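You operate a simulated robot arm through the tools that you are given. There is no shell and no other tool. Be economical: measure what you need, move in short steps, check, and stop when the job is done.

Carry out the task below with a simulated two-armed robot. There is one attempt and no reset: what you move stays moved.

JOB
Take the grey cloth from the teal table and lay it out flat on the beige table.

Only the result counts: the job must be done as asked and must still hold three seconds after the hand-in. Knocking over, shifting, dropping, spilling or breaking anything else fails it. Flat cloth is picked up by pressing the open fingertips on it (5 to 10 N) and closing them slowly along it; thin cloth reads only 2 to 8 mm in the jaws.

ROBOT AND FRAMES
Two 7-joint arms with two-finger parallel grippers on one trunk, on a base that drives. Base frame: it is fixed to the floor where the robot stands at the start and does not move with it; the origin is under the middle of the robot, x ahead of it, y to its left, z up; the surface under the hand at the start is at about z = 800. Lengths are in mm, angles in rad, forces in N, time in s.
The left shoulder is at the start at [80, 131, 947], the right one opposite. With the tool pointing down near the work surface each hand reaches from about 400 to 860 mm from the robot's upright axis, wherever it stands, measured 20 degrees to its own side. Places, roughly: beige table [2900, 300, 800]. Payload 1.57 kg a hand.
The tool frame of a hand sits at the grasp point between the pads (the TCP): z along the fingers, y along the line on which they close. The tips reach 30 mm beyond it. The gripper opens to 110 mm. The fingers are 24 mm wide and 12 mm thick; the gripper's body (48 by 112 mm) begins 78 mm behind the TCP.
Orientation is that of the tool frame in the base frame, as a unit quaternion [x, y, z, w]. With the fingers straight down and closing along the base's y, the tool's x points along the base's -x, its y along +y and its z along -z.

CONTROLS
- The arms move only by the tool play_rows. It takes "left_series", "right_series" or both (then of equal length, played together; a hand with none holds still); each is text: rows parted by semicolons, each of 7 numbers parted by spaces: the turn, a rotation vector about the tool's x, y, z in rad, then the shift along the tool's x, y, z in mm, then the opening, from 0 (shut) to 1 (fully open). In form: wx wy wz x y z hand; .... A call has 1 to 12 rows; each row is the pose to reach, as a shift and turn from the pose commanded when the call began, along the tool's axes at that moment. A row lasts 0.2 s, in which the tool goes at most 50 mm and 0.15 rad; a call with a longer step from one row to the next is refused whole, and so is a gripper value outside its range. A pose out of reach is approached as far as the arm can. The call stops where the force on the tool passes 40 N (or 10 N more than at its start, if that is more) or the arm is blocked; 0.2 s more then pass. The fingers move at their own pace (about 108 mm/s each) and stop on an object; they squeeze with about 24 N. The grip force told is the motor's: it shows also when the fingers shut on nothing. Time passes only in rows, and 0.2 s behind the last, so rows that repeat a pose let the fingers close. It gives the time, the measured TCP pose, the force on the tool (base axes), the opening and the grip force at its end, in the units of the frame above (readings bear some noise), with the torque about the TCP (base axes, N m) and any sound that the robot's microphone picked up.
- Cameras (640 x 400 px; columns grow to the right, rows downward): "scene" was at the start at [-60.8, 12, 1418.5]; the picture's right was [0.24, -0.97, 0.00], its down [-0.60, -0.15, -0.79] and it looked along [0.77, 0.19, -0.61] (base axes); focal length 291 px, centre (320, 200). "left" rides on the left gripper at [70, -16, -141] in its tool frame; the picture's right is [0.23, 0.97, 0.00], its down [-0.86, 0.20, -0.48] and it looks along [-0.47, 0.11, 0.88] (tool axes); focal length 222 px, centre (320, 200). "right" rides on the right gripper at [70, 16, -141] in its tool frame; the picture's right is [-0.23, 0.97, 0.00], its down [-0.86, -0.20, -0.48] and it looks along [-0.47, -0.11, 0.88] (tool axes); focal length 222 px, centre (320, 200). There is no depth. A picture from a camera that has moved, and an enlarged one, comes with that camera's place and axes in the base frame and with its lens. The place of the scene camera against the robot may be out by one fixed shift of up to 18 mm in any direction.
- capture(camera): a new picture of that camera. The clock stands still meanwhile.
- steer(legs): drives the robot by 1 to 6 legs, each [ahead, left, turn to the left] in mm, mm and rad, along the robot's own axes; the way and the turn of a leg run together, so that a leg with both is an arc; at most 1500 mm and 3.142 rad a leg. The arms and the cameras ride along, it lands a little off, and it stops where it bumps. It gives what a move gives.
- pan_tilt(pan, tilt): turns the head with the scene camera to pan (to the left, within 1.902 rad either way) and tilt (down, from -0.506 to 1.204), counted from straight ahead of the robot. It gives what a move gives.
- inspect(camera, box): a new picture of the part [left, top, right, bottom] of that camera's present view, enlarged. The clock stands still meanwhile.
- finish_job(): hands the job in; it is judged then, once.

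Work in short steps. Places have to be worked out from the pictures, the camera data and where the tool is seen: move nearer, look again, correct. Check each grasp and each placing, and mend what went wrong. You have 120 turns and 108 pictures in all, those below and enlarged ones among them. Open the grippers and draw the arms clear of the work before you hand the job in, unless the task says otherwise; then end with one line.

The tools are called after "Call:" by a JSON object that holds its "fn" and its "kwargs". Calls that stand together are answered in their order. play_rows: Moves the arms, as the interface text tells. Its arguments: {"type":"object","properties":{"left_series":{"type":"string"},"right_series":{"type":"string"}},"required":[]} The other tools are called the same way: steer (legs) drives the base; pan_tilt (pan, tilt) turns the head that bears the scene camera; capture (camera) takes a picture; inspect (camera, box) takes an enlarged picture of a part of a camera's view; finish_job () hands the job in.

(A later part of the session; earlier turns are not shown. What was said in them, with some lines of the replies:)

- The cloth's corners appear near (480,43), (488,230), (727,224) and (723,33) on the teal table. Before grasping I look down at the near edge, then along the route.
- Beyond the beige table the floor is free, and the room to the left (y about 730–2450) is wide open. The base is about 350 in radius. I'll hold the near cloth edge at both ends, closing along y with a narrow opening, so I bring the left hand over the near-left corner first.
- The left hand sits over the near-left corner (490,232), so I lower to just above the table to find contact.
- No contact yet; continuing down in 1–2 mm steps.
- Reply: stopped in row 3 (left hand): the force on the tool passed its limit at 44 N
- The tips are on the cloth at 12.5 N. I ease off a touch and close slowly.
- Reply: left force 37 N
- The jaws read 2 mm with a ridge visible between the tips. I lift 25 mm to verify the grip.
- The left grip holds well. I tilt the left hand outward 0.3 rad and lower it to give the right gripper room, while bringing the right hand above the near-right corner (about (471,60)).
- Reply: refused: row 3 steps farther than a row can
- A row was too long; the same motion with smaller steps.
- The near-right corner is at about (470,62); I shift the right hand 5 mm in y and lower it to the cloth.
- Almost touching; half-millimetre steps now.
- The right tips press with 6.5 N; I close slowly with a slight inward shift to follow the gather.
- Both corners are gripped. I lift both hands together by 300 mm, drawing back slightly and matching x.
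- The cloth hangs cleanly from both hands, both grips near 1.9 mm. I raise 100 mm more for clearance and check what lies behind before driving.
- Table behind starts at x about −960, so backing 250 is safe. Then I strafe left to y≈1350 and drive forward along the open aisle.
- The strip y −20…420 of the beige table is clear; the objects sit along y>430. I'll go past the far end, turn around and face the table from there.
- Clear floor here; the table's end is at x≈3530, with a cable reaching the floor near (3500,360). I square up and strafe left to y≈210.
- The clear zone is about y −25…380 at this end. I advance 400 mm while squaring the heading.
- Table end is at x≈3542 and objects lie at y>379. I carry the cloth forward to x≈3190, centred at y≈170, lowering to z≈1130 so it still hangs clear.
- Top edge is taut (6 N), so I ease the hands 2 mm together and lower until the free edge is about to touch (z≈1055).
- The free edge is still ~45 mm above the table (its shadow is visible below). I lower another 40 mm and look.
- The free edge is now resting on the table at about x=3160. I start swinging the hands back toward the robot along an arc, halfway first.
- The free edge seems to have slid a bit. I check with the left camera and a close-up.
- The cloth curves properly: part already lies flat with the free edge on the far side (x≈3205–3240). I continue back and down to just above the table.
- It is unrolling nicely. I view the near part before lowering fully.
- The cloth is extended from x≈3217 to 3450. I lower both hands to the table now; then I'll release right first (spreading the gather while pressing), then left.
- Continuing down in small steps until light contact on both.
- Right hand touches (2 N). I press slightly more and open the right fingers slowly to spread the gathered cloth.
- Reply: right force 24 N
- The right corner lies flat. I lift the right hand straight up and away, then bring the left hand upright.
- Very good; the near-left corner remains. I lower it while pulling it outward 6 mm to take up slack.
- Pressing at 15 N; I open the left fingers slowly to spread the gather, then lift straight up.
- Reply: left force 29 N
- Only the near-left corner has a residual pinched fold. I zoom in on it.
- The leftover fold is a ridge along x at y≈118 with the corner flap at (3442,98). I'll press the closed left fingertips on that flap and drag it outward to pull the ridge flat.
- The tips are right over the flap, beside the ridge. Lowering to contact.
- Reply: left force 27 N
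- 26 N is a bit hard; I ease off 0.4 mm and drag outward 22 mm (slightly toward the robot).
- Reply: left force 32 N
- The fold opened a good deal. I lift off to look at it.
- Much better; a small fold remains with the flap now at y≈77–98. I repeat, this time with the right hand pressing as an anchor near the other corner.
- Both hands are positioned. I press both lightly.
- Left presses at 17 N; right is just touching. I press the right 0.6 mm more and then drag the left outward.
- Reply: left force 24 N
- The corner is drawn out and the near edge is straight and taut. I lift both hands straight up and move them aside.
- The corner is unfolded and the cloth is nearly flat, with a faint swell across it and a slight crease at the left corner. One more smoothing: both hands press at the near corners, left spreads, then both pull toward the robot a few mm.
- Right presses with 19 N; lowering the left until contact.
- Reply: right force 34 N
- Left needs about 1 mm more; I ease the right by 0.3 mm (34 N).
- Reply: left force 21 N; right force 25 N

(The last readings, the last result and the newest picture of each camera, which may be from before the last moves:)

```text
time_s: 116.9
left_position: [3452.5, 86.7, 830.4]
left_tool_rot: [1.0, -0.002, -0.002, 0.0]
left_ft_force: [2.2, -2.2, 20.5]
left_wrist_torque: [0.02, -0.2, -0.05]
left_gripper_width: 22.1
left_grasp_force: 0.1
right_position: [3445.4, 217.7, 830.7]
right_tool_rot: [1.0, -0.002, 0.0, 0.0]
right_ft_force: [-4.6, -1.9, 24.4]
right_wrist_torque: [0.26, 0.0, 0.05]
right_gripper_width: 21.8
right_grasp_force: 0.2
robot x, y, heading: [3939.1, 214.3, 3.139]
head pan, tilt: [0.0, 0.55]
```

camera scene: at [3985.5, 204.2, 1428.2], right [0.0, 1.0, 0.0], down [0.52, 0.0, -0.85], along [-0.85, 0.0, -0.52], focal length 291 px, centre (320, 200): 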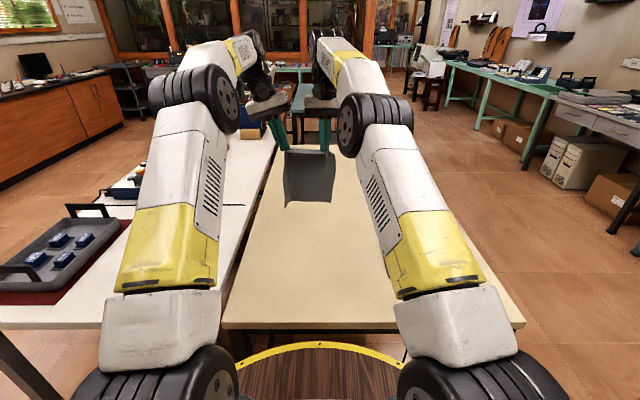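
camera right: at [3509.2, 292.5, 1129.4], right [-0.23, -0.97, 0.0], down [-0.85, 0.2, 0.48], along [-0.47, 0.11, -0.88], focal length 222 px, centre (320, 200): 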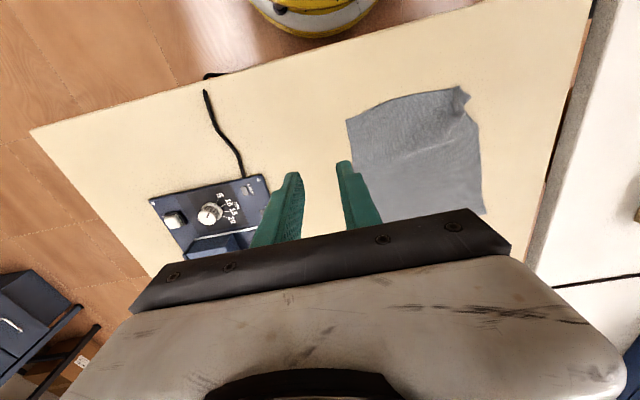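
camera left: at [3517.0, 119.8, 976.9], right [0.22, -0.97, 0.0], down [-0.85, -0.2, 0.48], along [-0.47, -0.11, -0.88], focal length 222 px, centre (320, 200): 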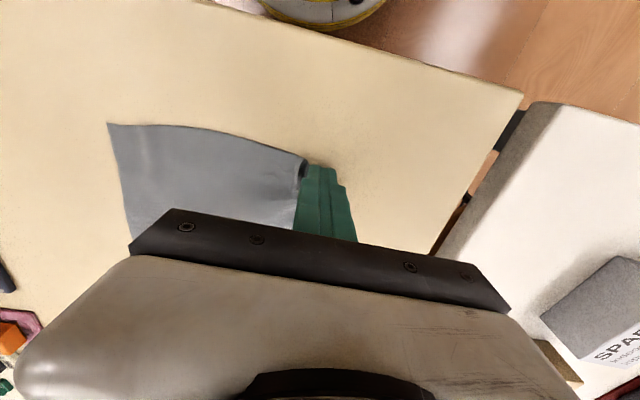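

Both press about 20 N; I ease slightly, spread the left fingers, then pull both 8 mm toward the robot.

Call:
{"fn": "play_rows", "kwargs": {"left_series": "0 0 0 0 0 -0.2 0.23;0 0 0 0 0 -0.2 0.26;0 0 0 0 0 -0.2 0.29;0 0 0 0 0 -0.2 0.32;0 0 0 0 0 -0.2 0.34;0 0 0 2 0 -0.2 0.34;0 0 0 4 0 -0.2 0.34;0 0 0 6 0 -0.2 0.34;0 0 0 8 0 -0.2 0.34;0 0 0 8 0 -0.2 0.34", "right_series": "0 0 0 0 0 -0.3 0.2;0 0 0 0 0 -0.3 0.2;0 0 0 0 0 -0.3 0.2;0 0 0 0 0 -0.3 0.2;0 0 0 0 0 -0.3 0.2;0 0 0 2 0 -0.3 0.2;0 0 0 4 0 -0.3 0.2;0 0 0 6 0 -0.3 0.2;0 0 0 8 0 -0.3 0.2;0 0 0 8 0 -0.3 0.2"}}

Call:
{"fn": "play_rows", "kwargs": {"left_series": "0 0 0 0 0 -4 0.34;0 0 0 0 0 -20 0.34;0 0 0 0 0 -60 0.34;0 0 0 0 30 -100 0.34;0 0 0 0 65 -130 0.34", "right_series": "0 0 0 0 0 -4 0.2;0 0 0 0 0 -20 0.2;0 0 0 0 0 -60 0.2;0 0 0 0 -40 -90 0.2;0 0 0 0 -80 -120 0.2"}}

Call:
{"fn": "inspect", "kwargs": {"camera": "scene", "box": [230, 225, 390, 325]}}

Call:
{"fn": "inspect", "kwargs": {"camera": "left", "box": [60, 50, 380, 250]}}

```text
time_s: 119.1
left_position: [3461.8, 86.7, 831.2]
left_tool_rot: [1.0, -0.002, -0.001, 0.001]
left_ft_force: [-3.2, -0.2, 19.2]
left_wrist_torque: [0.24, -0.01, 0.03]
left_gripper_width: 32.0
left_grasp_force: 0.1
right_position: [3454.3, 217.3, 831.0]
right_tool_rot: [1.0, -0.003, 0.0, -0.001]
right_ft_force: [0.1, -0.2, -0.7]
right_wrist_torque: [0.05, 0.0, -0.01]
right_gripper_width: 22.2
right_grasp_force: 0.1
robot x, y, heading: [3941.4, 212.5, 3.142]
head pan, tilt: [0.0, 0.55]
```

```text
time_s: 120.3
left_position: [3461.3, 19.5, 958.0]
left_tool_rot: [1.0, -0.001, -0.001, 0.001]
left_ft_force: [-0.8, -0.2, 0.2]
left_wrist_torque: [0.02, -0.01, -0.01]
left_gripper_width: 37.4
left_grasp_force: 0.1
right_position: [3454.1, 296.4, 951.9]
right_tool_rot: [1.0, -0.001, 0.0, 0.0]
right_ft_force: [-0.4, 0.6, 0.7]
right_wrist_torque: [0.01, -0.03, 0.01]
right_gripper_width: 21.9
right_grasp_force: 0.1
robot x, y, heading: [3938.6, 213.8, 3.139]
head pan, tilt: [0.0, 0.55]
```

```text
4.00 times, centred on (310, 275) of scene
camera zoom: at [3985.4, 204.1, 1428.2], right [0.0, 1.0, 0.0], down [0.52, 0.0, -0.85], along [-0.85, 0.0, -0.52], focal length 1164 px, centre (360, -100)
```

zoom: 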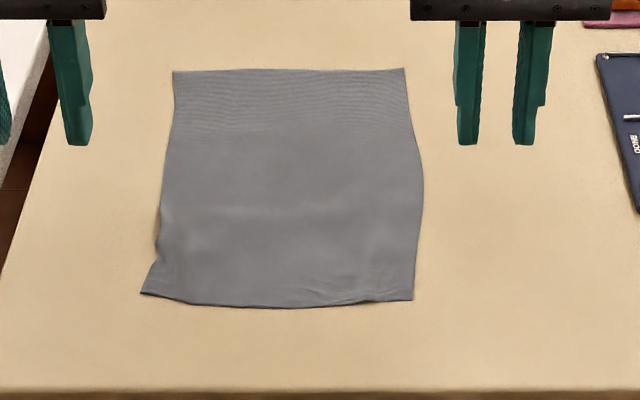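

```text
2.00 times, centred on (220, 150) of left
camera zoom: at [3531.5, 36.4, 1100.8], right [0.22, -0.97, 0.0], down [-0.86, -0.2, 0.48], along [-0.47, -0.11, -0.88], focal length 444 px, centre (520, 300)
```

zoom: 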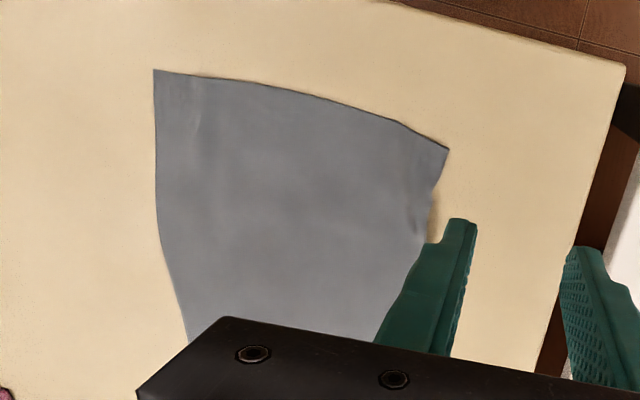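

The cloth now lies flat with all four corners out. I open the grippers, raise both arms clear and take a last look.

Call:
{"fn": "play_rows", "kwargs": {"left_series": "0 0 0 0 10 -40 0.5;0 0 0 0 20 -80 0.8;0 0 0 0 30 -120 1;0 0 0 0 40 -150 1;0 0 0 0 40 -150 1", "right_series": "0 0 0 0 -10 -40 0.5;0 0 0 0 -20 -80 0.8;0 0 0 0 -30 -120 1;0 0 0 0 -40 -150 1;0 0 0 0 -40 -150 1"}}

Call:
{"fn": "capture", "kwargs": {"camera": "scene"}}

```text
time_s: 121.5
left_position: [3460.4, -19.4, 1108.9]
left_tool_rot: [1.0, -0.001, -0.001, 0.001]
left_ft_force: [0.1, -1.0, -0.5]
left_wrist_torque: [0.02, 0.0, 0.0]
left_gripper_width: 110.0
left_grasp_force: 0.0
right_position: [3453.8, 335.8, 1100.0]
right_tool_rot: [1.0, -0.001, -0.001, 0.0]
right_ft_force: [0.0, -0.1, 0.6]
right_wrist_torque: [-0.04, 0.01, -0.02]
right_gripper_width: 110.0
right_grasp_force: 0.1
robot x, y, heading: [3940.0, 209.8, 3.139]
head pan, tilt: [0.0, 0.55]
```

```text
45 pictures are left
camera scene: at [3986.0, 204.2, 1428.1], right [0.0, 1.0, 0.0], down [0.52, 0.0, -0.85], along [-0.85, 0.0, -0.52], focal length 291 px, centre (320, 200)
```

scene: 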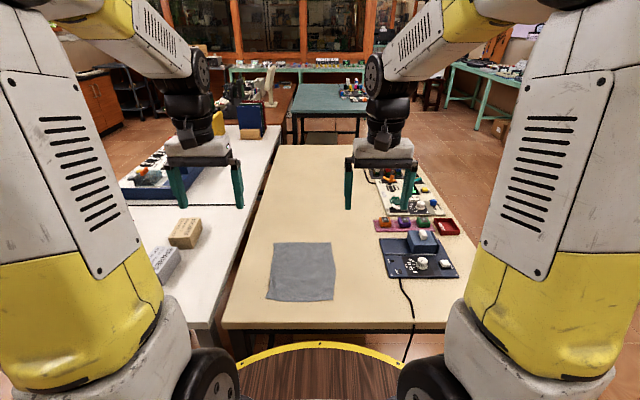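

The cloth lies flat on the beige table, the arms are clear and nothing else has moved. Handing in.

Call:
{"fn": "finish_job", "kwargs": {}}

```text
The job is handed in.
```

The grey cloth is off the teal table and lies flat on the beige table, with all four corners spread, both grippers open and the arms drawn clear.
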